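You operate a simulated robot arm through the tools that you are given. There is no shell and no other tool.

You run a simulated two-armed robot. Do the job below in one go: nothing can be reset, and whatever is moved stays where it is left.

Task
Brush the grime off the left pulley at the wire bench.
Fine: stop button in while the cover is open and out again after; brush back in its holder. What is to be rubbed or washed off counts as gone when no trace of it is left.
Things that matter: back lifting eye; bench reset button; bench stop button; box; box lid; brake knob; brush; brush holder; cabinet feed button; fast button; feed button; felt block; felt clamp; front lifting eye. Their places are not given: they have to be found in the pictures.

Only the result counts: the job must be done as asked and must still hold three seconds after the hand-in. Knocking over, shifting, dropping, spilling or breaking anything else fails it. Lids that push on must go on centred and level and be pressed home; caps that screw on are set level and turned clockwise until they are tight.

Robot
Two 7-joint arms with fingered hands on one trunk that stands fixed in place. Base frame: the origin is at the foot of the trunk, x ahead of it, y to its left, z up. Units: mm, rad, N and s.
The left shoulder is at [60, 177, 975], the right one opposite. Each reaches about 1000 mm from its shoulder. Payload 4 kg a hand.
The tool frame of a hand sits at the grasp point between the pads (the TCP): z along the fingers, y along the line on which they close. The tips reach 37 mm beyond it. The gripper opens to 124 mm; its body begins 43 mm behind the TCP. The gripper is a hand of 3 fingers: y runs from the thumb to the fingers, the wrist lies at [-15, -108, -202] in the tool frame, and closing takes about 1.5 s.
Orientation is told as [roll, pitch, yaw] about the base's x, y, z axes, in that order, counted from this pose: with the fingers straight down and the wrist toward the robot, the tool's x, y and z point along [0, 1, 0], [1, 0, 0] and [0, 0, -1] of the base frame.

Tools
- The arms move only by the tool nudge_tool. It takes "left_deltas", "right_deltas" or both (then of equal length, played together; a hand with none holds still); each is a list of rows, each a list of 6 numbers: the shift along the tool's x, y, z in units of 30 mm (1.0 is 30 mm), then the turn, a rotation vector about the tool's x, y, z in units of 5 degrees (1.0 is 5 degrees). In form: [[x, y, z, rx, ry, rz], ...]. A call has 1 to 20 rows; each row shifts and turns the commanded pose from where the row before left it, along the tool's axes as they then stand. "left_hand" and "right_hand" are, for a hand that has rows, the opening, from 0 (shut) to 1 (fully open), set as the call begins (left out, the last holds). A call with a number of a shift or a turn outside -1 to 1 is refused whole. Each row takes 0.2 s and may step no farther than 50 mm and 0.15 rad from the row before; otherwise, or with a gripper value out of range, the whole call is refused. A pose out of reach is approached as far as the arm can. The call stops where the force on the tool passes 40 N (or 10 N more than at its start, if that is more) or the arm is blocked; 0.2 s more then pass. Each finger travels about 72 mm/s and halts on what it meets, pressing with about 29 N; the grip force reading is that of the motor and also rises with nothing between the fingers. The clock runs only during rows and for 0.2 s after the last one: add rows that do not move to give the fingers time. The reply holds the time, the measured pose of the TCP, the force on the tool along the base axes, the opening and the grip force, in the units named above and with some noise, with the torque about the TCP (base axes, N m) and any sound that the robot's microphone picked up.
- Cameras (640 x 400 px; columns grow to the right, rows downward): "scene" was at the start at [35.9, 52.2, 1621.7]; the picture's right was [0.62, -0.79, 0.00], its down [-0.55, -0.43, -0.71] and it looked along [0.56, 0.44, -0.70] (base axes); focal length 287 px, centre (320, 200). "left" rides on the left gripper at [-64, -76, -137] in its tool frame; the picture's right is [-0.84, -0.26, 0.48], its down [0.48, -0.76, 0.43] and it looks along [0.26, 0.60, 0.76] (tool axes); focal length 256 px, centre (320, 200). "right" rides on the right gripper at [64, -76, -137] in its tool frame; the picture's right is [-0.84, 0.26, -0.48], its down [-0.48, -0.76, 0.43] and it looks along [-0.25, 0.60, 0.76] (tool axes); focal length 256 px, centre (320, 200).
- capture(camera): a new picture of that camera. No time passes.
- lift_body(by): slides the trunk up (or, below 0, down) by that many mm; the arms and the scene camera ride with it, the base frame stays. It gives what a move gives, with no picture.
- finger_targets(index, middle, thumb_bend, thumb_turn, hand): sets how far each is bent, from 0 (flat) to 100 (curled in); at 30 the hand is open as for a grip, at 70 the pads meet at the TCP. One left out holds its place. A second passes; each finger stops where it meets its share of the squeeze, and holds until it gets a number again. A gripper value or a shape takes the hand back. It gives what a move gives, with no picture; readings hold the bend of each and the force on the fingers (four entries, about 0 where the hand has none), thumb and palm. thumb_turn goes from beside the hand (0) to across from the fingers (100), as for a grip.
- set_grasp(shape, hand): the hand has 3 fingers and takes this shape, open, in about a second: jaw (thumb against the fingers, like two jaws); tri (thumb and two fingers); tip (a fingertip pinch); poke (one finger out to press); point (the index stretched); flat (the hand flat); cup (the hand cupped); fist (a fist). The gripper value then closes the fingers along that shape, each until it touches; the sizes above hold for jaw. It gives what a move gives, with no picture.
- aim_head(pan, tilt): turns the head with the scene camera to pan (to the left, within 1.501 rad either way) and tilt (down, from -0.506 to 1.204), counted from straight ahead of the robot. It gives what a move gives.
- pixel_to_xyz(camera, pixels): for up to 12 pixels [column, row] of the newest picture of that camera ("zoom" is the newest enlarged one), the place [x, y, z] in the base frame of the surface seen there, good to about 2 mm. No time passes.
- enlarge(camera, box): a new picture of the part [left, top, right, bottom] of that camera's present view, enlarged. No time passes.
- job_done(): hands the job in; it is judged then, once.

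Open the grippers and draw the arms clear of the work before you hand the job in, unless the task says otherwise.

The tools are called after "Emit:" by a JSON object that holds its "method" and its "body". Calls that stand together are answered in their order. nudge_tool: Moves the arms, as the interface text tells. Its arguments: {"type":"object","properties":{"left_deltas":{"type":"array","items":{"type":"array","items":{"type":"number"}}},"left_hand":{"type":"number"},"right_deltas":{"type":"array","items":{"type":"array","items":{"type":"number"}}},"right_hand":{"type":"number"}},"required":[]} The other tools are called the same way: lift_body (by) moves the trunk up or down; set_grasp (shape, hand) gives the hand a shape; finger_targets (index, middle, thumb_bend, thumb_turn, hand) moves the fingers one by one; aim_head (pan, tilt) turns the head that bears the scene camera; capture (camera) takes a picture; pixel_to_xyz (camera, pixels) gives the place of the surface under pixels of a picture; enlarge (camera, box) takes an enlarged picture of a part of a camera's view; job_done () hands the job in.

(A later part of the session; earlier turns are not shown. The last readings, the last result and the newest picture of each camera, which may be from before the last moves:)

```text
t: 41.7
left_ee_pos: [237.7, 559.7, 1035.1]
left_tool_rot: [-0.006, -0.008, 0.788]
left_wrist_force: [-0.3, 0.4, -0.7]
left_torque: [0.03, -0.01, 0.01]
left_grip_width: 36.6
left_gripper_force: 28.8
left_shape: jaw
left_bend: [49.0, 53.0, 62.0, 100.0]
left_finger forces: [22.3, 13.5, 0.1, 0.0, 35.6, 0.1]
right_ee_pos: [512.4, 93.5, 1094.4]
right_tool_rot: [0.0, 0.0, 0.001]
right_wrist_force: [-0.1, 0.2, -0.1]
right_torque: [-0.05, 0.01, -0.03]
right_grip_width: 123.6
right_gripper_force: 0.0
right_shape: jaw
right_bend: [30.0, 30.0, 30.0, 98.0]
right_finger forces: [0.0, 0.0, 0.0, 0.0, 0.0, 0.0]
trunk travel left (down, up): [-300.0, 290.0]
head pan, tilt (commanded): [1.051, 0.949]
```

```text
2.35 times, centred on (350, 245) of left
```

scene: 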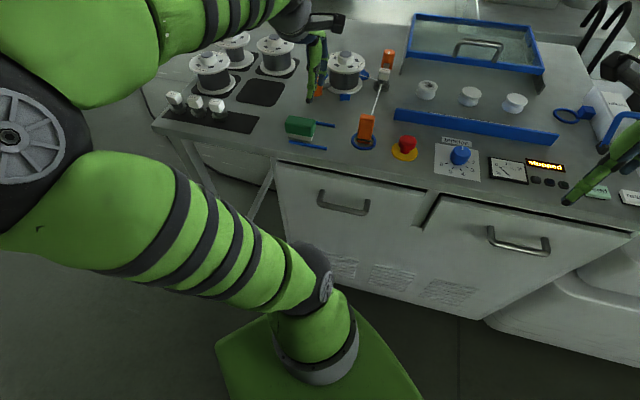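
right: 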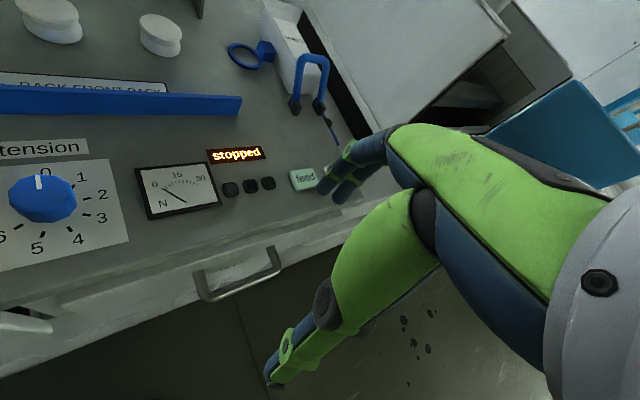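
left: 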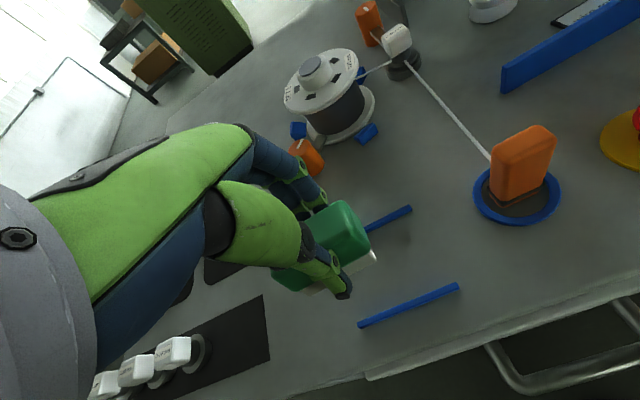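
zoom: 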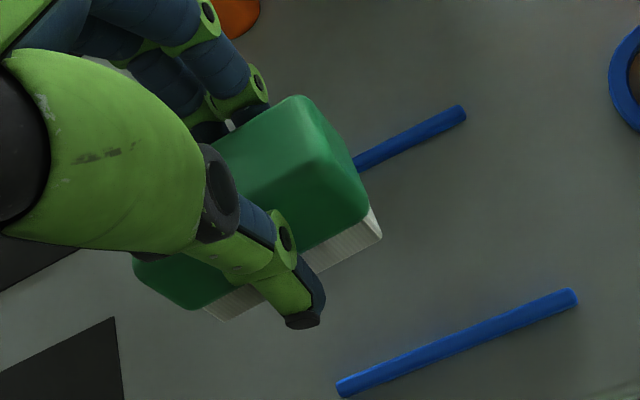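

The brush might be tilted about its long axis; I measure points on its top and bristle edge.

Emit:
{"method": "pixel_to_xyz", "body": {"camera": "zoom", "pixels": [[290, 110], [330, 170], [260, 160], [290, 210], [355, 200], [300, 130], [370, 225], [340, 250], [360, 240], [240, 305], [330, 215], [220, 300]]}}

Emit:
{"method": "enlarge", "body": {"camera": "scene", "box": [285, 80, 325, 125]}}

Emit:
{"method": "pixel_to_xyz", "body": {"camera": "zoom", "pixels": [[120, 100], [110, 130], [110, 160], [120, 190], [330, 105], [340, 130], [340, 160], [340, 190], [130, 215], [350, 235], [330, 240], [345, 220]]}}

```text
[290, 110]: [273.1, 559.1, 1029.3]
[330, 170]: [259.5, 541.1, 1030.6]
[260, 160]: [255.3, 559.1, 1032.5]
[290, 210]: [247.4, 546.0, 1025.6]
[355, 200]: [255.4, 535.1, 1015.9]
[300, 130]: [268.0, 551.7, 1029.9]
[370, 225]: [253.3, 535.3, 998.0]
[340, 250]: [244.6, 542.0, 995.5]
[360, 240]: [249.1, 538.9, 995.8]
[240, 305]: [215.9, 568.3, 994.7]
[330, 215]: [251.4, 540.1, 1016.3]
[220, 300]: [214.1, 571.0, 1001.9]
```

```text
8.89 times, centred on (305, 102) of scene
```

zoom: 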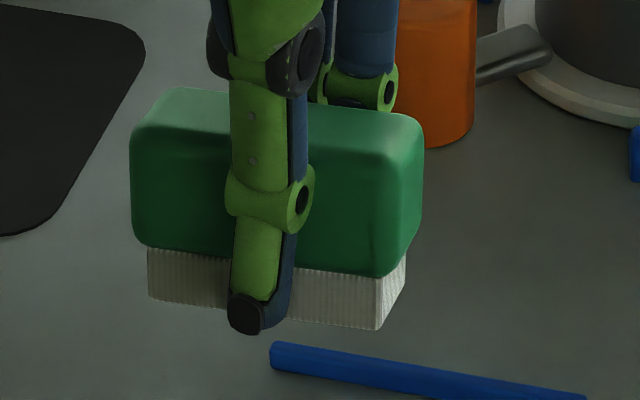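

```text
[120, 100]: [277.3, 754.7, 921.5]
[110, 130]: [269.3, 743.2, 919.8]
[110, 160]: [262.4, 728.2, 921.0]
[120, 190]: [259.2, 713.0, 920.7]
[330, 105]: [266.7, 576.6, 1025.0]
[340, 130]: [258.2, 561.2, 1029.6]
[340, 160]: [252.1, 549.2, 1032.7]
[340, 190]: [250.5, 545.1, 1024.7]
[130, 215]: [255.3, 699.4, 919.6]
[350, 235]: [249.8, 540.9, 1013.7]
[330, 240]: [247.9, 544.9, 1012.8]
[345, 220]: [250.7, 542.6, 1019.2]
```

The readings suggest a roll of the brush in the fingers. I sample its right end face to measure the tilt.

Emit:
{"method": "enlarge", "body": {"camera": "scene", "box": [302, 85, 322, 112]}}

Emit:
{"method": "pixel_to_xyz", "body": {"camera": "zoom", "pixels": [[360, 120], [360, 180], [420, 130], [430, 180], [420, 250], [380, 260], [370, 300], [385, 330], [350, 330], [340, 220], [300, 120], [300, 180]]}}

```text
14.81 times, centred on (312, 98) of scene
```

zoom: 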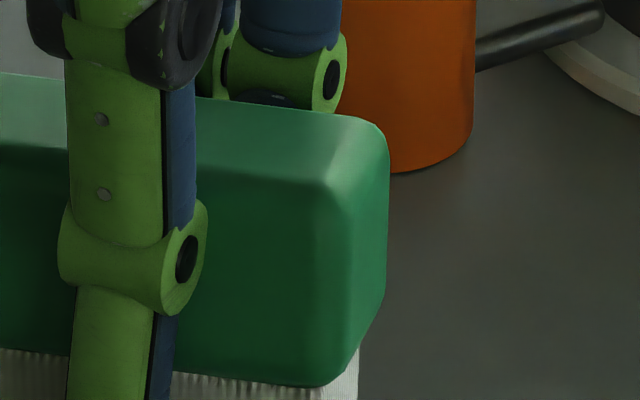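

```text
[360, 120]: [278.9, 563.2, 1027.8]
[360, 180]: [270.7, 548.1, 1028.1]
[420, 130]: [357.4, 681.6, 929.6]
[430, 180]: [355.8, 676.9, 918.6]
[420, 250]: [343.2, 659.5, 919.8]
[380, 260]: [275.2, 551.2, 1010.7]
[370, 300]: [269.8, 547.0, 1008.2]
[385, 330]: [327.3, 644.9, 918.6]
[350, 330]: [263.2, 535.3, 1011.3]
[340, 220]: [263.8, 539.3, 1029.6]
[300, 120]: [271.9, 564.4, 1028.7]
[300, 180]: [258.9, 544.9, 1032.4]
```

The brush is leaning about 10° (its back lower) and sits ~12 mm further back than the TCP. I raise the trunk back to its original height with the brush held, so the arm stays clear of the bench.

Emit:
{"method": "lift_body", "body": {"by": 200}}

Emit:
{"method": "nudge_tool", "body": {"left_deltas": [[0, 0, 0, -1, 0, 0], [0, 0, 0, -1, 0, 0], [0, 0, 0, 0, 0, 0]]}}

Emit:
{"method": "aim_head", "body": {"pan": 1.1, "tilt": 0.75}}

Emit:
{"method": "capture", "body": {"camera": "scene"}}

Emit:
{"method": "capture", "body": {"camera": "left"}}

```text
t: 43.9
left_ee_pos: [237.4, 559.8, 1234.4]
left_tool_rot: [-0.005, -0.007, 0.788]
left_wrist_force: [-0.1, 0.6, -0.4]
left_torque: [0.04, 0.02, 0.0]
left_grip_width: 36.6
left_gripper_force: 29.3
left_shape: jaw
left_bend: [49.0, 53.0, 62.0, 100.0]
left_finger forces: [22.4, 13.5, 0.0, 0.0, 35.5, 0.0]
right_ee_pos: [512.2, 95.7, 1294.0]
right_tool_rot: [0.001, 0.001, 0.0]
right_wrist_force: [0.1, -0.3, -0.2]
right_torque: [0.0, 0.0, 0.01]
right_grip_width: 123.6
right_gripper_force: 0.0
right_shape: jaw
right_bend: [30.0, 30.0, 30.0, 98.0]
right_finger forces: [0.0, 0.0, 0.1, 0.0, 0.0, 0.0]
trunk travel left (down, up): [-500.0, 90.0]
head pan, tilt (commanded): [1.051, 0.949]
```

```text
t: 44.7
left_ee_pos: [237.8, 559.3, 1235.8]
left_tool_rot: [-0.006, -0.18, 0.787]
left_wrist_force: [-0.2, 0.4, 0.1]
left_torque: [-0.01, 0.0, 0.02]
left_grip_width: 36.7
left_gripper_force: 28.7
left_shape: jaw
left_bend: [49.0, 53.0, 62.0, 100.0]
left_finger forces: [22.2, 13.5, 0.0, 0.1, 35.7, 0.1]
right_ee_pos: [511.7, 94.3, 1294.1]
right_tool_rot: [0.0, -0.001, 0.0]
right_wrist_force: [0.0, -0.5, 0.4]
right_torque: [0.0, 0.01, 0.01]
right_grip_width: 123.6
right_gripper_force: 0.1
right_shape: jaw
right_bend: [30.0, 30.0, 30.0, 98.0]
right_finger forces: [0.0, 0.0, 0.1, 0.1, 0.1, 0.0]
trunk travel left (down, up): [-500.0, 90.0]
head pan, tilt (commanded): [1.051, 0.949]
```

```text
t: 45.4
left_ee_pos: [237.4, 560.1, 1234.6]
left_tool_rot: [-0.005, -0.182, 0.787]
left_wrist_force: [-0.1, -0.9, -1.3]
left_torque: [0.04, 0.0, 0.03]
left_grip_width: 36.7
left_gripper_force: 28.7
left_shape: jaw
left_bend: [49.0, 53.0, 62.0, 100.0]
left_finger forces: [22.2, 13.5, 0.0, 0.0, 35.7, 0.0]
right_ee_pos: [512.0, 93.4, 1293.3]
right_tool_rot: [0.002, -0.001, 0.0]
right_wrist_force: [-0.7, -0.6, -0.1]
right_torque: [0.01, 0.01, 0.01]
right_grip_width: 123.9
right_gripper_force: 0.0
right_shape: jaw
right_bend: [30.0, 30.0, 30.0, 98.0]
right_finger forces: [0.1, 0.0, 0.0, 0.0, 0.0, 0.1]
trunk travel left (down, up): [-500.0, 90.0]
head pan, tilt (commanded): [1.1, 0.75]
```

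```text
taken
```

scene: 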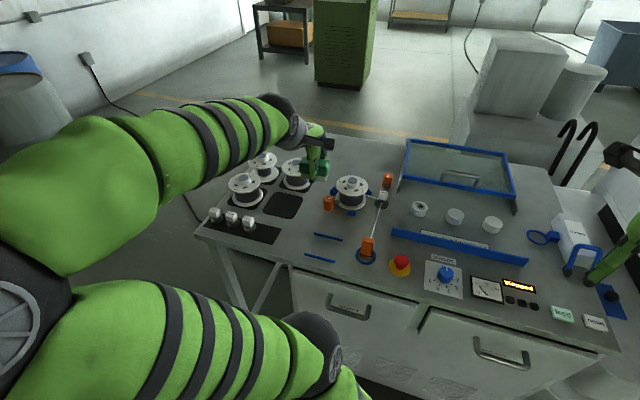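

```text
taken
```

left: 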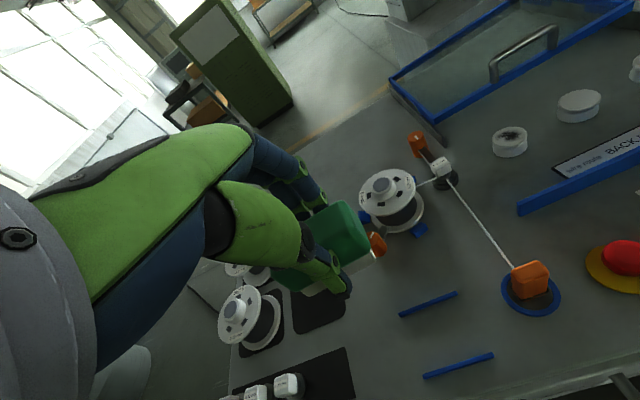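

I zoom at the held brush to measure its level after the 10° correction.

Emit:
{"method": "enlarge", "body": {"camera": "scene", "box": [295, 145, 340, 190]}}

Emit:
{"method": "pixel_to_xyz", "body": {"camera": "zoom", "pixels": [[420, 170], [430, 180], [420, 200], [430, 210], [440, 230], [460, 170], [460, 200], [450, 240], [400, 230], [380, 240], [240, 180], [230, 200]]}}

```text
8.89 times, centred on (318, 168) of scene
```

zoom: 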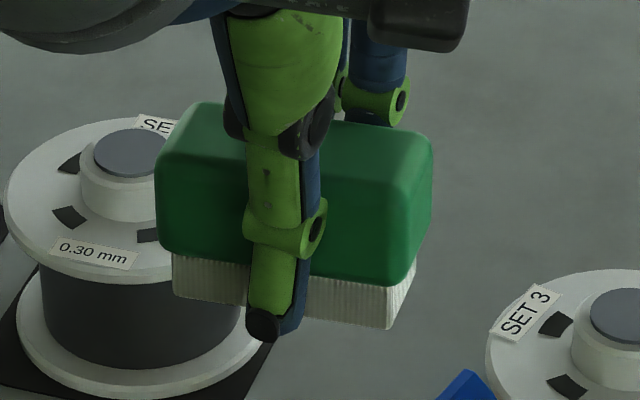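

```text
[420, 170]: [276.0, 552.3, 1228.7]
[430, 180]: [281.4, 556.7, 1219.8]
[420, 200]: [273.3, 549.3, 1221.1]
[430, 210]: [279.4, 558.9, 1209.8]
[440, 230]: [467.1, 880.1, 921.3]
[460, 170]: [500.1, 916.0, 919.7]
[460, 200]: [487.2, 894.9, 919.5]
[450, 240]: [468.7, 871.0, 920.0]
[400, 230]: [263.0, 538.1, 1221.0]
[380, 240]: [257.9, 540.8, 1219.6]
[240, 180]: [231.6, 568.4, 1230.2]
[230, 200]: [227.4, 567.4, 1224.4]
```

Emit:
{"method": "pixel_to_xyz", "body": {"camera": "zoom", "pixels": [[350, 135], [370, 180], [410, 140], [385, 175], [340, 165], [380, 270], [360, 210], [390, 310], [380, 318], [410, 285], [200, 120], [190, 150]]}}

```text
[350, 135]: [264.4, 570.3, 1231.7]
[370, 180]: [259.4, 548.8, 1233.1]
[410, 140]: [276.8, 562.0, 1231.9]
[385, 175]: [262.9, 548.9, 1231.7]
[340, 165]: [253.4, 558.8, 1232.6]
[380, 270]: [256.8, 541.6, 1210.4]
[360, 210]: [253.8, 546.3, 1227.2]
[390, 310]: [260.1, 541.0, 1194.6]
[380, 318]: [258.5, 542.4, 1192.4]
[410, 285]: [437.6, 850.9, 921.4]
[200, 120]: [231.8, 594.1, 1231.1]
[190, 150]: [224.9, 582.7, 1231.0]
```

The brush is now level (top z within ~1 mm over its area), its centre 17.5 mm behind the TCP and its bottom 49 mm below. I re-measure the uncovered left pulley and grime.

Emit:
{"method": "enlarge", "body": {"camera": "scene", "box": [405, 195, 437, 220]}}

Emit:
{"method": "pixel_to_xyz", "body": {"camera": "zoom", "pixels": [[280, 120], [280, 160], [280, 200], [200, 150], [240, 150], [320, 150], [360, 150], [280, 90], [180, 150], [380, 150], [280, 240], [420, 200]]}}

```text
16.00 times, centred on (421, 208) of scene
```

zoom: 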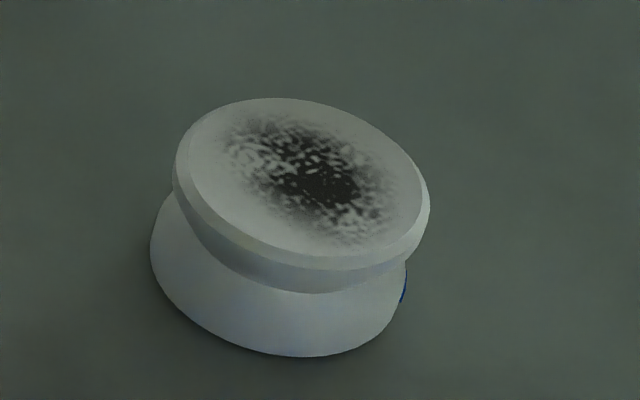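

```text
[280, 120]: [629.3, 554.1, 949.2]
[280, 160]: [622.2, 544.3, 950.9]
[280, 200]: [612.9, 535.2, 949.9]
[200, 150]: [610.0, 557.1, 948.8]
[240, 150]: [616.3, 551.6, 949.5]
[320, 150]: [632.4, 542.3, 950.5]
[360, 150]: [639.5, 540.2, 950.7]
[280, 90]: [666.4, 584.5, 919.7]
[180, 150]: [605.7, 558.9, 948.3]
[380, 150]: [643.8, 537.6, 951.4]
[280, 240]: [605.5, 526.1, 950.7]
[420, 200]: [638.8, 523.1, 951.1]
```

Pulley centre is (622.6,537.5), top z 950, grime within ~20 mm of the centre. I carry the brush at constant height over to it, then descend part way.

Emit:
{"method": "nudge_tool", "body": {"left_deltas": [[-0.687, 0.559, 0.102, 0, 0, 0], [-0.687, 0.559, 0.102, 0, 0, 0], [-0.687, 0.559, 0.102, 0, 0, 0], [-0.687, 0.559, 0.102, 0, 0, 0], [-0.687, 0.559, 0.102, 0, 0, 0], [-0.687, 0.559, 0.102, 0, 0, 0], [-0.687, 0.559, 0.102, 0, 0, 0], [-0.687, 0.559, 0.102, 0, 0, 0], [-0.687, 0.559, 0.102, 0, 0, 0], [-0.687, 0.559, 0.102, 0, 0, 0], [-0.687, 0.559, 0.102, 0, 0, 0], [-0.687, 0.559, 0.102, 0, 0, 0], [-0.687, 0.559, 0.102, 0, 0, 0], [-0.687, 0.559, 0.102, 0, 0, 0], [0, -0.168, 0.918, 0, 0, 0], [0, -0.168, 0.918, 0, 0, 0], [0, -0.168, 0.918, 0, 0, 0], [0, -0.168, 0.918, 0, 0, 0], [0, -0.168, 0.918, 0, 0, 0], [0, 0, 0, 0, 0, 0]]}}

Emit:
{"method": "aim_head", "body": {"pan": 0.85, "tilt": 0.75}}

Emit:
{"method": "capture", "body": {"camera": "scene"}}

Emit:
{"method": "capture", "body": {"camera": "left"}}

```text
t: 49.6
left_ee_pos: [612.2, 525.6, 1097.8]
left_tool_rot: [-0.006, -0.182, 0.788]
left_wrist_force: [0.2, -0.4, -1.2]
left_torque: [0.01, 0.01, -0.02]
left_grip_width: 36.3
left_gripper_force: 29.1
left_shape: jaw
left_bend: [49.0, 53.0, 62.0, 100.0]
left_finger forces: [22.1, 13.4, 0.1, 0.0, 35.6, 0.0]
right_ee_pos: [510.1, 95.2, 1293.5]
right_tool_rot: [0.002, -0.001, 0.001]
right_wrist_force: [0.6, -0.1, 0.2]
right_torque: [0.02, -0.01, 0.0]
right_grip_width: 123.7
right_gripper_force: 0.0
right_shape: jaw
right_bend: [30.0, 30.0, 30.0, 98.0]
right_finger forces: [0.1, 0.1, 0.1, 0.0, 0.1, 0.0]
trunk travel left (down, up): [-500.0, 90.0]
head pan, tilt (commanded): [1.1, 0.75]
```

```text
t: 50.4
left_ee_pos: [612.6, 524.9, 1097.4]
left_tool_rot: [-0.007, -0.183, 0.788]
left_wrist_force: [-0.2, -0.5, -0.6]
left_torque: [-0.01, 0.0, -0.02]
left_grip_width: 36.5
left_gripper_force: 29.1
left_shape: jaw
left_bend: [49.0, 53.0, 62.0, 100.0]
left_finger forces: [22.1, 13.4, 0.0, 0.0, 35.5, 0.1]
right_ee_pos: [510.1, 94.3, 1293.8]
right_tool_rot: [0.002, 0.001, -0.001]
right_wrist_force: [0.1, 0.1, -0.6]
right_torque: [0.02, -0.01, -0.03]
right_grip_width: 123.4
right_gripper_force: 0.1
right_shape: jaw
right_bend: [30.0, 30.0, 30.0, 98.0]
right_finger forces: [0.0, 0.1, 0.0, 0.0, 0.0, 0.0]
trunk travel left (down, up): [-500.0, 90.0]
head pan, tilt (commanded): [0.85, 0.75]
```

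```text
taken
```

scene: 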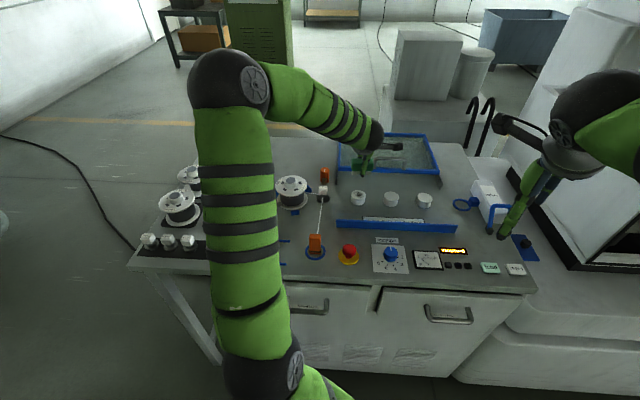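

```text
taken
```

left: 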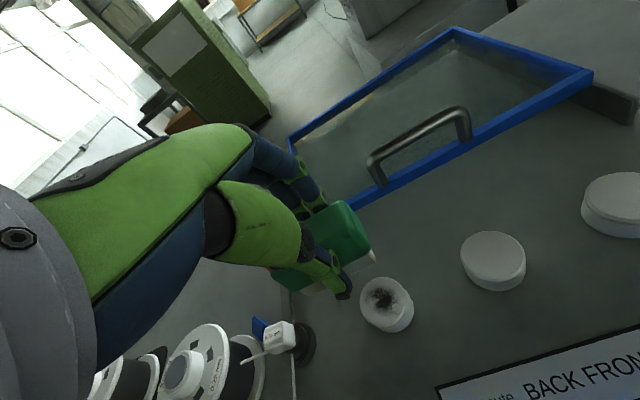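

The brush is above the left pulley (left view (387,305) lies just beyond it). I descend 85 mm, then approach in finer steps and check.

Emit:
{"method": "nudge_tool", "body": {"left_deltas": [[0, -0.128, 0.697, 0, 0, 0], [0, -0.128, 0.697, 0, 0, 0], [0, -0.128, 0.697, 0, 0, 0], [0, -0.128, 0.697, 0, 0, 0], [0, 0, 0, 0, 0, 0]]}}

Emit:
{"method": "enlarge", "body": {"camera": "scene", "box": [325, 150, 405, 220]}}

Emit:
{"method": "enlarge", "body": {"camera": "left", "box": [270, 160, 430, 330]}}

```text
t: 51.6
left_ee_pos: [611.9, 527.0, 1010.4]
left_tool_rot: [-0.005, -0.181, 0.788]
left_wrist_force: [-0.5, -0.2, -0.2]
left_torque: [-0.01, -0.01, -0.01]
left_grip_width: 36.5
left_gripper_force: 29.0
left_shape: jaw
left_bend: [49.0, 53.0, 62.0, 100.0]
left_finger forces: [22.0, 13.3, 0.0, 0.1, 35.3, 0.0]
right_ee_pos: [511.5, 93.3, 1294.2]
right_tool_rot: [0.002, 0.0, 0.0]
right_wrist_force: [0.1, -0.7, -0.7]
right_torque: [0.01, -0.02, -0.02]
right_grip_width: 123.6
right_gripper_force: 0.0
right_shape: jaw
right_bend: [30.0, 30.0, 30.0, 98.0]
right_finger forces: [0.0, 0.0, 0.0, 0.0, 0.0, 0.1]
trunk travel left (down, up): [-500.0, 90.0]
head pan, tilt (commanded): [0.85, 0.75]
```

```text
5.71 times, centred on (365, 185) of scene
```

zoom: 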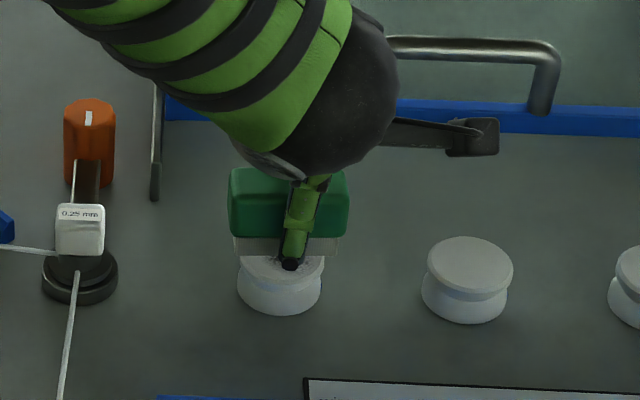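

```text
2.35 times, centred on (350, 245) of left
```

zoom: 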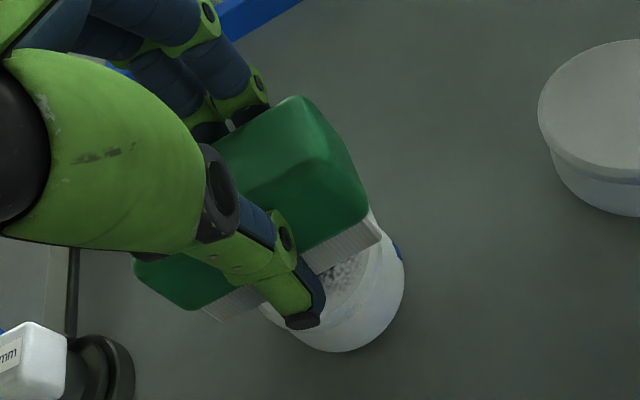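

I check heights: thumb tip vs bristle edge, in the left view zoom.

Emit:
{"method": "pixel_to_xyz", "body": {"camera": "zoom", "pixels": [[303, 322], [315, 310], [290, 318], [345, 258], [376, 238], [215, 315], [240, 300], [370, 220], [340, 300], [370, 300]]}}

Emit:
{"method": "enlarge", "body": {"camera": "scene", "box": [347, 165, 377, 195]}}

Emit:
{"method": "pixel_to_xyz", "body": {"camera": "zoom", "pixels": [[320, 240], [310, 250], [330, 220], [200, 200], [450, 200], [200, 150], [450, 150], [200, 190], [460, 190], [250, 260], [400, 260], [220, 205]]}}

```text
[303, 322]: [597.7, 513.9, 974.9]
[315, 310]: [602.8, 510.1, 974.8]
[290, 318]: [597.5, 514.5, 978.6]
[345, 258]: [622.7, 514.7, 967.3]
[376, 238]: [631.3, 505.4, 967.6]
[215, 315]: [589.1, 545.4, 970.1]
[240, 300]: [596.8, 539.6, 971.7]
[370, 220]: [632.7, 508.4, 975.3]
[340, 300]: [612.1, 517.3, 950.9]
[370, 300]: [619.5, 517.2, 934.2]
```

```text
13.33 times, centred on (362, 180) of scene
```

zoom: 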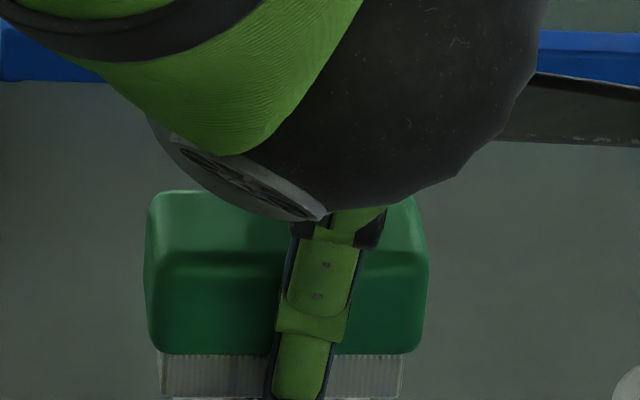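

```text
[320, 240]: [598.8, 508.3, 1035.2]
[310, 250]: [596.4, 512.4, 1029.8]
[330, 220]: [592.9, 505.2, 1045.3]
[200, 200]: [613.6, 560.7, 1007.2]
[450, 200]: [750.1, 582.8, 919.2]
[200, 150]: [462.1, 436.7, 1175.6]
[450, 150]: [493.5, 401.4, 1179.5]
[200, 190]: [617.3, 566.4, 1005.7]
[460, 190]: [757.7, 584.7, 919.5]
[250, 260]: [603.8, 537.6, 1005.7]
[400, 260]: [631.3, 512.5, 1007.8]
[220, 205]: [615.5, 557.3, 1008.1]
```

Bristle bottom is about z 961, thumb tip ~10 mm higher, pulley top 950. I descend gently to light contact.

Emit:
{"method": "nudge_tool", "body": {"left_deltas": [[0, -0.027, 0.148, 0, 0, 0], [0, -0.027, 0.148, 0, 0, 0], [0, -0.009, 0.049, 0, 0, 0], [0, -0.009, 0.049, 0, 0, 0], [0, 0, 0, 0, 0, 0]]}}

Emit:
{"method": "enlarge", "body": {"camera": "left", "box": [270, 160, 430, 330]}}

```text
t: 52.8
left_ee_pos: [612.3, 525.2, 999.1]
left_tool_rot: [-0.006, -0.182, 0.786]
left_wrist_force: [0.8, -0.2, 0.9]
left_torque: [0.04, 0.0, 0.06]
left_grip_width: 36.5
left_gripper_force: 28.7
left_shape: jaw
left_bend: [49.0, 53.0, 62.0, 100.0]
left_finger forces: [21.9, 13.5, 0.1, 0.0, 35.4, 0.0]
right_ee_pos: [511.2, 94.6, 1294.8]
right_tool_rot: [-0.001, -0.002, 0.0]
right_wrist_force: [0.5, -0.4, -0.6]
right_torque: [0.0, 0.01, 0.02]
right_grip_width: 123.8
right_gripper_force: 0.1
right_shape: jaw
right_bend: [30.0, 30.0, 30.0, 98.0]
right_finger forces: [0.0, 0.0, 0.0, 0.1, 0.0, 0.0]
trunk travel left (down, up): [-500.0, 90.0]
head pan, tilt (commanded): [0.85, 0.75]
```

```text
2.35 times, centred on (350, 245) of left
```

zoom: 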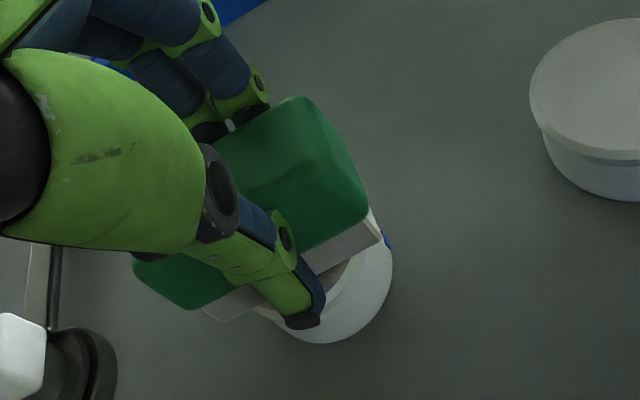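

Hardly any force yet (0.9 N). I go down further in 1 mm steps until a few newtons are felt.

Emit:
{"method": "nudge_tool", "body": {"left_deltas": [[0, -0.006, 0.033, 0, 0, 0], [0, -0.006, 0.033, 0, 0, 0], [0, 0, 0, 0, 0, 0]]}}

```text
t: 53.6
left_ee_pos: [611.6, 526.2, 998.6]
left_tool_rot: [-0.005, -0.183, 0.788]
left_wrist_force: [-0.3, -0.1, 7.7]
left_torque: [0.16, -0.16, 0.02]
left_grip_width: 36.5
left_gripper_force: 28.7
left_shape: jaw
left_bend: [49.0, 53.0, 62.0, 100.0]
left_finger forces: [22.1, 13.6, 0.0, 0.0, 37.0, 0.1]
right_ee_pos: [510.8, 94.0, 1294.2]
right_tool_rot: [0.0, 0.001, 0.0]
right_wrist_force: [0.0, 0.0, 0.2]
right_torque: [0.01, 0.01, -0.01]
right_grip_width: 123.8
right_gripper_force: 0.0
right_shape: jaw
right_bend: [30.0, 30.0, 30.0, 98.0]
right_finger forces: [0.1, 0.0, 0.0, 0.0, 0.1, 0.0]
trunk travel left (down, up): [-500.0, 90.0]
head pan, tilt (commanded): [0.85, 0.75]
```

Contact with about 8 N. I rub back and forth ±18 mm along v.

Emit:
{"method": "nudge_tool", "body": {"left_deltas": [[0, 0.295, 0.054, 0, 0, 0], [0, 0.295, 0.054, 0, 0, 0], [0, -0.295, -0.054, 0, 0, 0], [0, -0.295, -0.054, 0, 0, 0], [0, -0.295, -0.054, 0, 0, 0], [0, -0.295, -0.054, 0, 0, 0], [0, 0.295, 0.054, 0, 0, 0], [0, 0.295, 0.054, 0, 0, 0], [0, 0.295, 0.054, 0, 0, 0], [0, 0.295, 0.054, 0, 0, 0], [0, -0.295, -0.054, 0, 0, 0], [0, -0.295, -0.054, 0, 0, 0], [0, -0.295, -0.054, 0, 0, 0], [0, -0.295, -0.054, 0, 0, 0], [0, 0.295, 0.054, 0, 0, 0], [0, 0.295, 0.054, 0, 0, 0], [0, 0, 0, 0, 0, 0]]}}

Emit:
{"method": "enlarge", "body": {"camera": "left", "box": [270, 160, 430, 330]}}

```text
t: 57.2
left_ee_pos: [611.7, 524.6, 998.3]
left_tool_rot: [-0.006, -0.182, 0.786]
left_wrist_force: [-0.9, -3.1, 13.0]
left_torque: [0.1, -0.18, -0.03]
left_grip_width: 36.8
left_gripper_force: 28.6
left_shape: jaw
left_bend: [49.0, 53.0, 62.0, 100.0]
left_finger forces: [21.7, 13.3, 0.1, 0.0, 40.0, 0.0]
right_ee_pos: [510.3, 94.6, 1294.7]
right_tool_rot: [0.001, 0.002, 0.0]
right_wrist_force: [-0.5, -0.6, 0.2]
right_torque: [-0.02, 0.0, 0.0]
right_grip_width: 123.8
right_gripper_force: 0.1
right_shape: jaw
right_bend: [30.0, 30.0, 30.0, 98.0]
right_finger forces: [0.0, 0.0, 0.0, 0.1, 0.0, 0.0]
trunk travel left (down, up): [-500.0, 90.0]
head pan, tilt (commanded): [0.85, 0.75]
```

```text
2.35 times, centred on (350, 245) of left
```

zoom: 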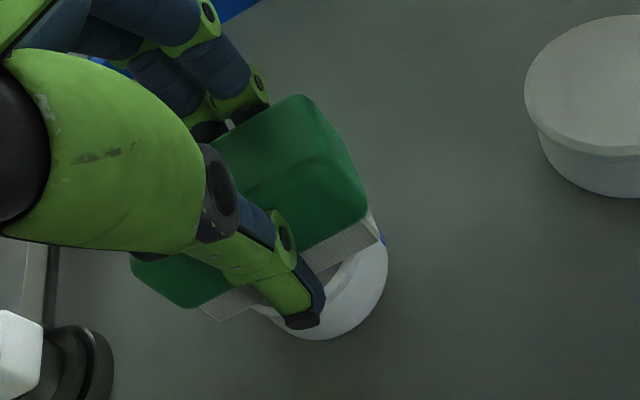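

Force is steady around 13 N. I add strokes along the long axis (±15 mm) and then look.

Emit:
{"method": "nudge_tool", "body": {"left_deltas": [[0.25, 0, 0, 0, 0, 0], [0.25, 0, 0, 0, 0, 0], [-0.25, 0, 0, 0, 0, 0], [-0.25, 0, 0, 0, 0, 0], [-0.25, 0, 0, 0, 0, 0], [-0.25, 0, 0, 0, 0, 0], [0.25, 0, 0, 0, 0, 0], [0.25, 0, 0, 0, 0, 0], [0, 0.295, 0.054, 0, 0, 0], [0, 0.295, 0.054, 0, 0, 0], [0, -0.295, -0.054, 0, 0, 0], [0, -0.295, -0.054, 0, 0, 0], [0, -0.295, -0.054, 0, 0, 0], [0, -0.295, -0.054, 0, 0, 0], [0, 0.295, 0.054, 0, 0, 0], [0, 0.295, 0.054, 0, 0, 0], [0, 0, 0, 0, 0, 0]]}}

Emit:
{"method": "nudge_tool", "body": {"left_deltas": [[0, 0.06, -0.328, 0, 0, 0], [0, 0.18, -0.984, 0, 0, 0], [0, 0.18, -0.984, 0, 0, 0], [0, -0.6, -0.6, 0, 0, 0], [0, -0.6, -0.6, 0, 0, 0], [0, -0.6, -0.6, 0, 0, 0], [0, 0, 0, 0, 0, 0]]}}

Emit:
{"method": "capture", "body": {"camera": "left"}}

Emit:
{"method": "enlarge", "body": {"camera": "scene", "box": [340, 180, 380, 215]}}

```text
t: 60.8
left_ee_pos: [612.1, 523.8, 998.1]
left_tool_rot: [-0.006, -0.181, 0.786]
left_wrist_force: [-0.4, -2.2, 9.4]
left_torque: [0.06, -0.12, 0.0]
left_grip_width: 36.4
left_gripper_force: 29.0
left_shape: jaw
left_bend: [49.0, 53.0, 62.0, 100.0]
left_finger forces: [21.6, 13.5, 0.1, 0.1, 38.5, 0.0]
right_ee_pos: [510.5, 93.0, 1294.4]
right_tool_rot: [0.0, 0.002, -0.001]
right_wrist_force: [-0.6, -0.1, -0.2]
right_torque: [0.0, -0.01, 0.0]
right_grip_width: 123.6
right_gripper_force: 0.1
right_shape: jaw
right_bend: [30.0, 30.0, 30.0, 98.0]
right_finger forces: [0.0, 0.1, 0.1, 0.0, 0.1, 0.0]
trunk travel left (down, up): [-500.0, 90.0]
head pan, tilt (commanded): [0.85, 0.75]
```

```text
t: 62.4
left_ee_pos: [567.4, 480.8, 1110.1]
left_tool_rot: [-0.004, -0.181, 0.787]
left_wrist_force: [0.7, -1.1, -0.5]
left_torque: [-0.04, 0.03, 0.01]
left_grip_width: 36.2
left_gripper_force: 28.8
left_shape: jaw
left_bend: [49.0, 53.0, 62.0, 100.0]
left_finger forces: [21.9, 13.5, 0.0, 0.0, 35.4, 0.1]
right_ee_pos: [513.0, 94.0, 1294.0]
right_tool_rot: [-0.001, 0.0, 0.0]
right_wrist_force: [-0.4, -1.0, 0.2]
right_torque: [0.01, -0.02, -0.02]
right_grip_width: 123.8
right_gripper_force: 0.0
right_shape: jaw
right_bend: [30.0, 30.0, 30.0, 98.0]
right_finger forces: [0.0, 0.0, 0.0, 0.0, 0.0, 0.1]
trunk travel left (down, up): [-500.0, 90.0]
head pan, tilt (commanded): [0.85, 0.75]
```

```text
taken
```

left: 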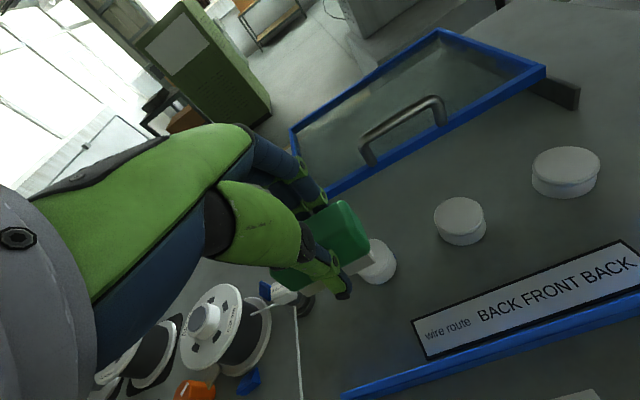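

```text
11.43 times, centred on (360, 198) of scene
```

zoom: 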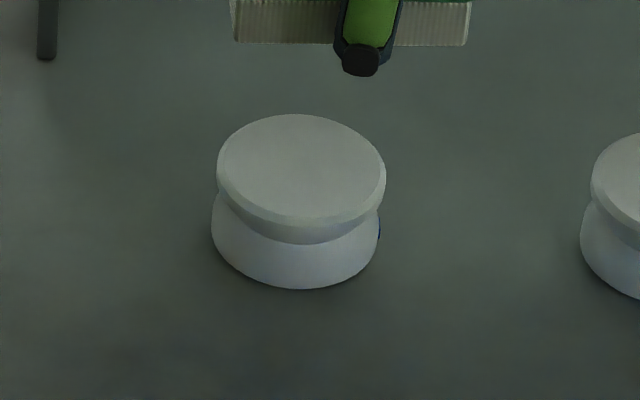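

The pulley top looks clean now. I zoom strongly to check for any remaining trace.

Emit:
{"method": "enlarge", "body": {"camera": "scene", "box": [350, 187, 368, 208]}}

Emit:
{"method": "enlarge", "body": {"camera": "scene", "box": [382, 187, 402, 208]}}

Emit:
{"method": "enlarge", "body": {"camera": "left", "box": [345, 230, 405, 290]}}

```text
16.00 times, centred on (359, 198) of scene
```

zoom: 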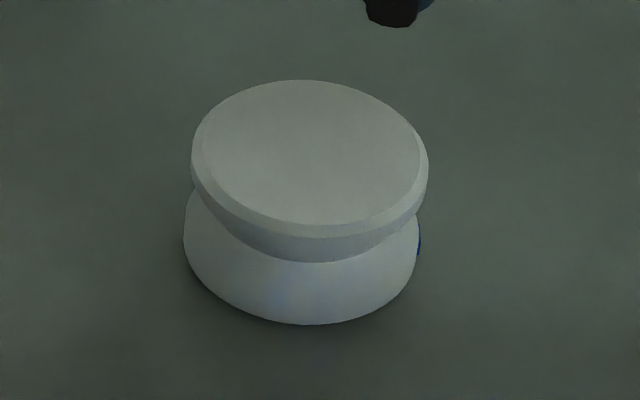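

```text
16.00 times, centred on (392, 198) of scene
```

zoom: 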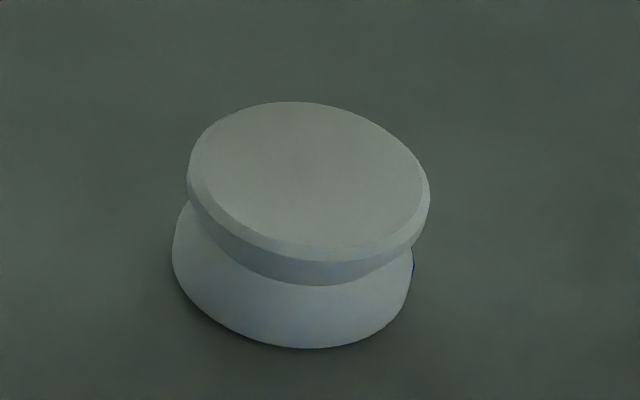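

```text
6.67 times, centred on (375, 260) of left
```

zoom: 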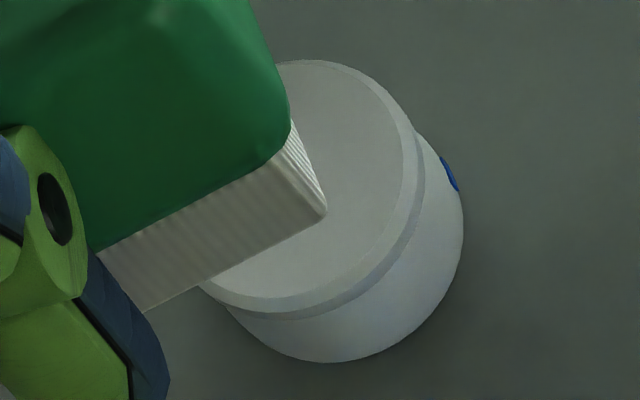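

The pulley looks clean like its neighbours. For insurance I make one more brushing pass at the same pose, then lift off.

Emit:
{"method": "nudge_tool", "body": {"left_deltas": [[0, 0.6, 0.6, 0, 0, 0], [0, 0.6, 0.6, 0, 0, 0], [0, 0.6, 0.6, 0, 0, 0], [0, -0.18, 0.984, 0, 0, 0], [0, -0.15, 0.82, 0, 0, 0], [0, -0.06, 0.328, 0, 0, 0], [0, -0.03, 0.164, 0, 0, 0], [0, 0, 0, 0, 0, 0]]}}

Emit:
{"method": "nudge_tool", "body": {"left_deltas": [[0, 0.295, 0.054, 0, 0, 0], [0, 0.295, 0.054, 0, 0, 0], [0.3, -0.295, -0.054, 0, 0, 0], [0, -0.295, -0.054, 0, 0, 0], [0, -0.295, -0.054, 0, 0, 0], [0, -0.295, -0.054, 0, 0, 0], [-0.3, 0.295, 0.054, 0, 0, 0], [-0.3, 0.295, 0.054, 0, 0, 0], [0, 0.295, 0.054, 0, 0, 0], [0, 0.295, 0.054, 0, 0, 0], [0, -0.295, -0.054, 0, 0, 0], [0, -0.295, -0.054, 0, 0, 0], [0, -0.295, -0.054, 0, 0, 0], [0, -0.295, -0.054, 0, 0, 0], [0.3, 0.295, 0.054, 0, 0, 0], [0, 0.295, 0.054, 0, 0, 0], [0, 0, 0, 0, 0, 0]]}}

Emit:
{"method": "nudge_tool", "body": {"left_deltas": [[0, 0.06, -0.328, 0, 0, 0], [0, 0.18, -0.984, 0, 0, 0], [0, 0.18, -0.984, 0, 0, 0], [0, -0.6, -0.6, 0, 0, 0], [0, -0.6, -0.6, 0, 0, 0], [0, -0.6, -0.6, 0, 0, 0], [0, 0, 0, 0, 0, 0]]}}

Emit:
{"method": "enlarge", "body": {"camera": "scene", "box": [350, 187, 368, 208]}}

Emit:
{"method": "capture", "body": {"camera": "left"}}

```text
t: 64.2
left_ee_pos: [612.6, 524.9, 996.9]
left_tool_rot: [-0.004, -0.18, 0.788]
left_wrist_force: [-0.8, 0.8, 1.2]
left_torque: [0.02, 0.03, 0.04]
left_grip_width: 36.3
left_gripper_force: 28.9
left_shape: jaw
left_bend: [49.0, 53.0, 62.0, 100.0]
left_finger forces: [22.0, 13.5, 0.0, 0.0, 35.7, 0.0]
right_ee_pos: [510.9, 93.3, 1292.7]
right_tool_rot: [-0.001, -0.001, 0.0]
right_wrist_force: [0.1, -0.3, -1.0]
right_torque: [0.01, 0.01, 0.0]
right_grip_width: 123.6
right_gripper_force: 0.0
right_shape: jaw
right_bend: [30.0, 30.0, 30.0, 98.0]
right_finger forces: [0.0, 0.1, 0.0, 0.0, 0.1, 0.1]
trunk travel left (down, up): [-500.0, 90.0]
head pan, tilt (commanded): [0.85, 0.75]
```

```text
t: 67.8
left_ee_pos: [611.9, 525.2, 996.9]
left_tool_rot: [-0.004, -0.182, 0.789]
left_wrist_force: [-0.2, 0.3, 0.0]
left_torque: [0.03, -0.03, 0.02]
left_grip_width: 36.3
left_gripper_force: 29.0
left_shape: jaw
left_bend: [49.0, 53.0, 62.0, 100.0]
left_finger forces: [22.3, 13.6, 0.0, 0.1, 36.0, 0.0]
right_ee_pos: [510.6, 94.0, 1293.6]
right_tool_rot: [0.0, 0.001, -0.001]
right_wrist_force: [-0.5, -1.0, 0.3]
right_torque: [-0.02, -0.01, -0.03]
right_grip_width: 123.5
right_gripper_force: 0.0
right_shape: jaw
right_bend: [30.0, 30.0, 30.0, 98.0]
right_finger forces: [0.1, 0.0, 0.0, 0.1, 0.0, 0.0]
trunk travel left (down, up): [-500.0, 90.0]
head pan, tilt (commanded): [0.85, 0.75]
```

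```text
t: 69.4
left_ee_pos: [567.9, 482.3, 1112.2]
left_tool_rot: [-0.004, -0.181, 0.786]
left_wrist_force: [-0.2, -0.1, -1.0]
left_torque: [0.0, 0.06, 0.04]
left_grip_width: 36.1
left_gripper_force: 28.9
left_shape: jaw
left_bend: [49.0, 53.0, 62.0, 100.0]
left_finger forces: [22.0, 13.4, 0.0, 0.0, 35.4, 0.0]
right_ee_pos: [510.8, 94.0, 1293.3]
right_tool_rot: [0.001, -0.001, -0.001]
right_wrist_force: [-0.5, 0.3, -0.3]
right_torque: [0.02, 0.02, -0.02]
right_grip_width: 123.6
right_gripper_force: 0.2
right_shape: jaw
right_bend: [30.0, 30.0, 30.0, 98.0]
right_finger forces: [0.0, 0.0, 0.0, 0.1, 0.1, 0.0]
trunk travel left (down, up): [-500.0, 90.0]
head pan, tilt (commanded): [0.85, 0.75]
```

```text
16.00 times, centred on (359, 198) of scene
```

zoom: 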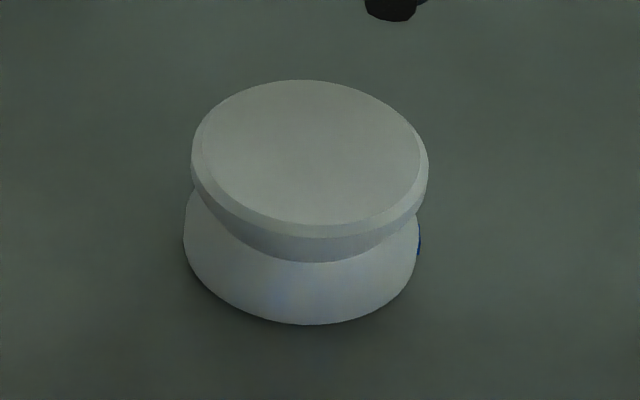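

```text
taken
```

left: 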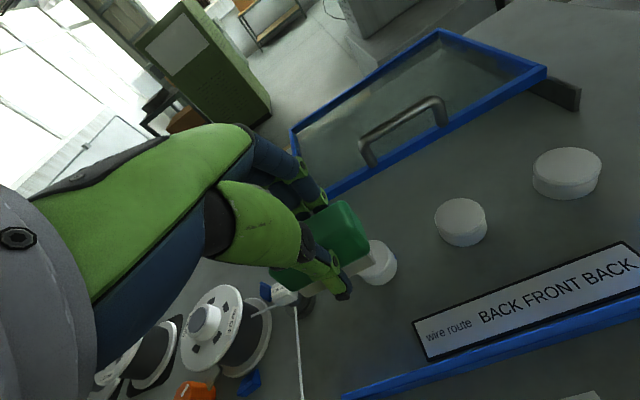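

The pulley is clean in the enlarged view. Now I raise the brush and carry it back above its holder at (264.5,548), keeping height until there.

Emit:
{"method": "nudge_tool", "body": {"left_deltas": [[0, 0.147, -0.807, 0, 0, 0], [0, 0.147, -0.807, 0, 0, 0], [0, 0.147, -0.807, 0, 0, 0], [0, 0.147, -0.807, 0, 0, 0], [0, 0.147, -0.807, 0, 0, 0], [0.7256, -0.506, -0.0926, 0, 0, 0], [0.7256, -0.506, -0.0926, 0, 0, 0], [0.7256, -0.506, -0.0926, 0, 0, 0], [0.7256, -0.506, -0.0926, 0, 0, 0], [0.7256, -0.506, -0.0926, 0, 0, 0], [0.7256, -0.506, -0.0926, 0, 0, 0], [0.7256, -0.506, -0.0926, 0, 0, 0], [0.7256, -0.506, -0.0926, 0, 0, 0], [0.7256, -0.506, -0.0926, 0, 0, 0], [0.7256, -0.506, -0.0926, 0, 0, 0], [0.7256, -0.506, -0.0926, 0, 0, 0], [0.7256, -0.506, -0.0926, 0, 0, 0], [0, 0, 0, 0, 0, 0]]}}

Emit:
{"method": "lift_body", "body": {"by": -200}}

Emit:
{"method": "aim_head", "body": {"pan": 1.05, "tilt": 0.9}}

Emit:
{"method": "capture", "body": {"camera": "scene"}}

Emit:
{"method": "capture", "body": {"camera": "left"}}

```text
t: 73.2
left_ee_pos: [250.5, 533.6, 1233.4]
left_tool_rot: [-0.005, -0.18, 0.787]
left_wrist_force: [0.1, -0.7, -1.2]
left_torque: [-0.05, 0.05, 0.04]
left_grip_width: 36.1
left_gripper_force: 29.2
left_shape: jaw
left_bend: [49.0, 53.0, 62.0, 100.0]
left_finger forces: [21.7, 13.3, 0.1, 0.0, 34.7, 0.0]
right_ee_pos: [512.0, 94.1, 1293.8]
right_tool_rot: [-0.001, 0.001, 0.0]
right_wrist_force: [0.1, 0.5, -0.2]
right_torque: [-0.03, 0.01, -0.01]
right_grip_width: 123.7
right_gripper_force: 0.0
right_shape: jaw
right_bend: [30.0, 30.0, 30.0, 98.0]
right_finger forces: [0.0, 0.1, 0.0, 0.1, 0.0, 0.0]
trunk travel left (down, up): [-500.0, 90.0]
head pan, tilt (commanded): [0.85, 0.75]
```

```text
t: 75.3
left_ee_pos: [250.4, 534.2, 1032.0]
left_tool_rot: [-0.006, -0.18, 0.787]
left_wrist_force: [-0.2, -0.4, -1.2]
left_torque: [0.0, 0.01, 0.02]
left_grip_width: 36.0
left_gripper_force: 28.2
left_shape: jaw
left_bend: [49.0, 53.0, 62.0, 100.0]
left_finger forces: [21.8, 13.2, 0.0, 0.0, 34.8, 0.0]
right_ee_pos: [511.9, 94.2, 1093.9]
right_tool_rot: [0.0, -0.001, 0.002]
right_wrist_force: [-0.8, -0.3, -0.8]
right_torque: [0.03, -0.01, 0.01]
right_grip_width: 123.6
right_gripper_force: 0.0
right_shape: jaw
right_bend: [30.0, 30.0, 30.0, 98.0]
right_finger forces: [0.1, 0.1, 0.0, 0.0, 0.1, 0.0]
trunk travel left (down, up): [-300.0, 290.0]
head pan, tilt (commanded): [0.85, 0.75]
```

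```text
t: 76.1
left_ee_pos: [249.9, 535.0, 1032.4]
left_tool_rot: [-0.005, -0.182, 0.787]
left_wrist_force: [0.1, -0.3, -1.2]
left_torque: [-0.01, 0.01, 0.01]
left_grip_width: 36.2
left_gripper_force: 29.3
left_shape: jaw
left_bend: [49.0, 53.0, 62.0, 100.0]
left_finger forces: [21.7, 13.3, 0.0, 0.0, 34.7, 0.1]
right_ee_pos: [510.4, 94.7, 1092.4]
right_tool_rot: [0.0, -0.001, 0.001]
right_wrist_force: [0.4, -0.8, 0.6]
right_torque: [-0.01, 0.01, -0.02]
right_grip_width: 123.5
right_gripper_force: 0.2
right_shape: jaw
right_bend: [30.0, 30.0, 30.0, 98.0]
right_finger forces: [0.0, 0.0, 0.0, 0.0, 0.1, 0.1]
trunk travel left (down, up): [-300.0, 290.0]
head pan, tilt (commanded): [1.051, 0.901]
```

```text
taken
```

scene: 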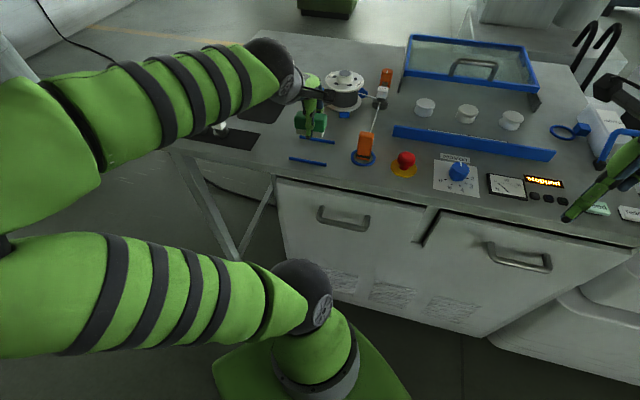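

```text
taken
```

left: 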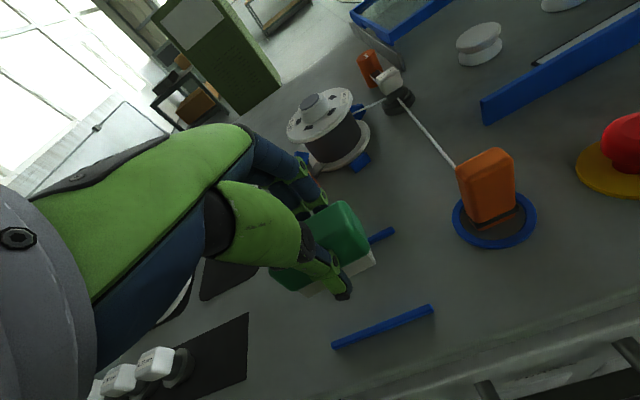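

I measure where the held brush is relative to the two blue rails.

Emit:
{"method": "enlarge", "body": {"camera": "scene", "box": [285, 95, 340, 170]}}

Emit:
{"method": "pixel_to_xyz", "body": {"camera": "zoom", "pixels": [[310, 120], [380, 130], [230, 110], [260, 180], [390, 180], [380, 205], [240, 190], [410, 150], [230, 310], [415, 345], [450, 250], [330, 225]]}}

```text
5.33 times, centred on (312, 132) of scene
```

zoom: 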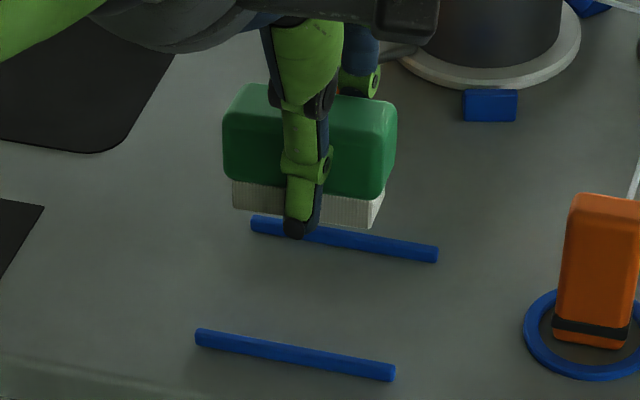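

```text
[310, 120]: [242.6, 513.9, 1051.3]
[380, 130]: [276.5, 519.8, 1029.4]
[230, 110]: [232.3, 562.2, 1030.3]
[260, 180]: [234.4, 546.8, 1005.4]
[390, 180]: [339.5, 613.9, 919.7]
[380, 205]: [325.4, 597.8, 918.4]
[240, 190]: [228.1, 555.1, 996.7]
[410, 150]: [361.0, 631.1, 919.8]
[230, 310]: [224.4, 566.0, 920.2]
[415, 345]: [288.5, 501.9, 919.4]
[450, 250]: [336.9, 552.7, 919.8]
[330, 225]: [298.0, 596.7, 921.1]
```

Emit:
{"method": "pixel_to_xyz", "body": {"camera": "zoom", "pixels": [[256, 224], [432, 255], [200, 338], [388, 372], [345, 185], [340, 215], [375, 190], [237, 205], [350, 105], [350, 135], [385, 120], [370, 215]]}}

Emit:
{"method": "enlarge", "body": {"camera": "scene", "box": [300, 105, 325, 140]}}

Emit:
{"method": "pixel_to_xyz", "body": {"camera": "zoom", "pixels": [[350, 50], [350, 80], [350, 110], [350, 140], [350, 180], [350, 220], [350, 240], [400, 90], [410, 130], [390, 180], [385, 230], [300, 60]]}}

```text
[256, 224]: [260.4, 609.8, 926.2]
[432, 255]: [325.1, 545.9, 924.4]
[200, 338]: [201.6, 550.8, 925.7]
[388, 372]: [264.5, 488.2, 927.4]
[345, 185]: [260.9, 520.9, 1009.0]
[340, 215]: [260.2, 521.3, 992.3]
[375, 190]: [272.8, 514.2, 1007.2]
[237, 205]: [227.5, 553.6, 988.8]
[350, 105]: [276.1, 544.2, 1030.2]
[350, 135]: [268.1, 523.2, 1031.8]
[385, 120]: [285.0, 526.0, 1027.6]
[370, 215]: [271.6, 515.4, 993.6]
```

```text
11.43 times, centred on (312, 122) of scene
```

zoom: 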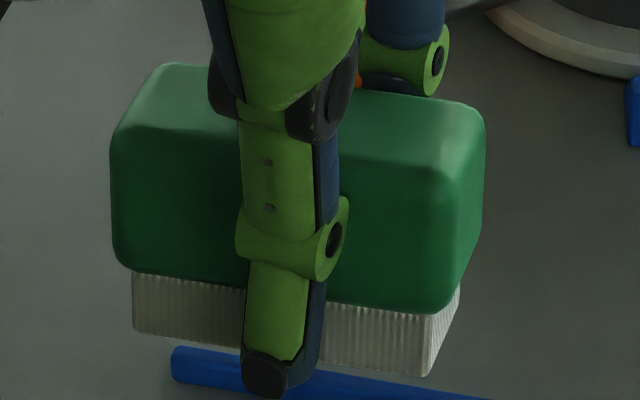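

```text
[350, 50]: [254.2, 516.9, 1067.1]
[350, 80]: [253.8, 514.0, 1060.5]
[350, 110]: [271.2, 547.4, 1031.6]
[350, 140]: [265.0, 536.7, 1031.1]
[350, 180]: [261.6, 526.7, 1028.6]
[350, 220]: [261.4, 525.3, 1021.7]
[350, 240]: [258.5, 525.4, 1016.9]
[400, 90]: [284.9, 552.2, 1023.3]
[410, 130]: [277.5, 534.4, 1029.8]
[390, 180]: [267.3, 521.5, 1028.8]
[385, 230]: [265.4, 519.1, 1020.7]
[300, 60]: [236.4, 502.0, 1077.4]
```

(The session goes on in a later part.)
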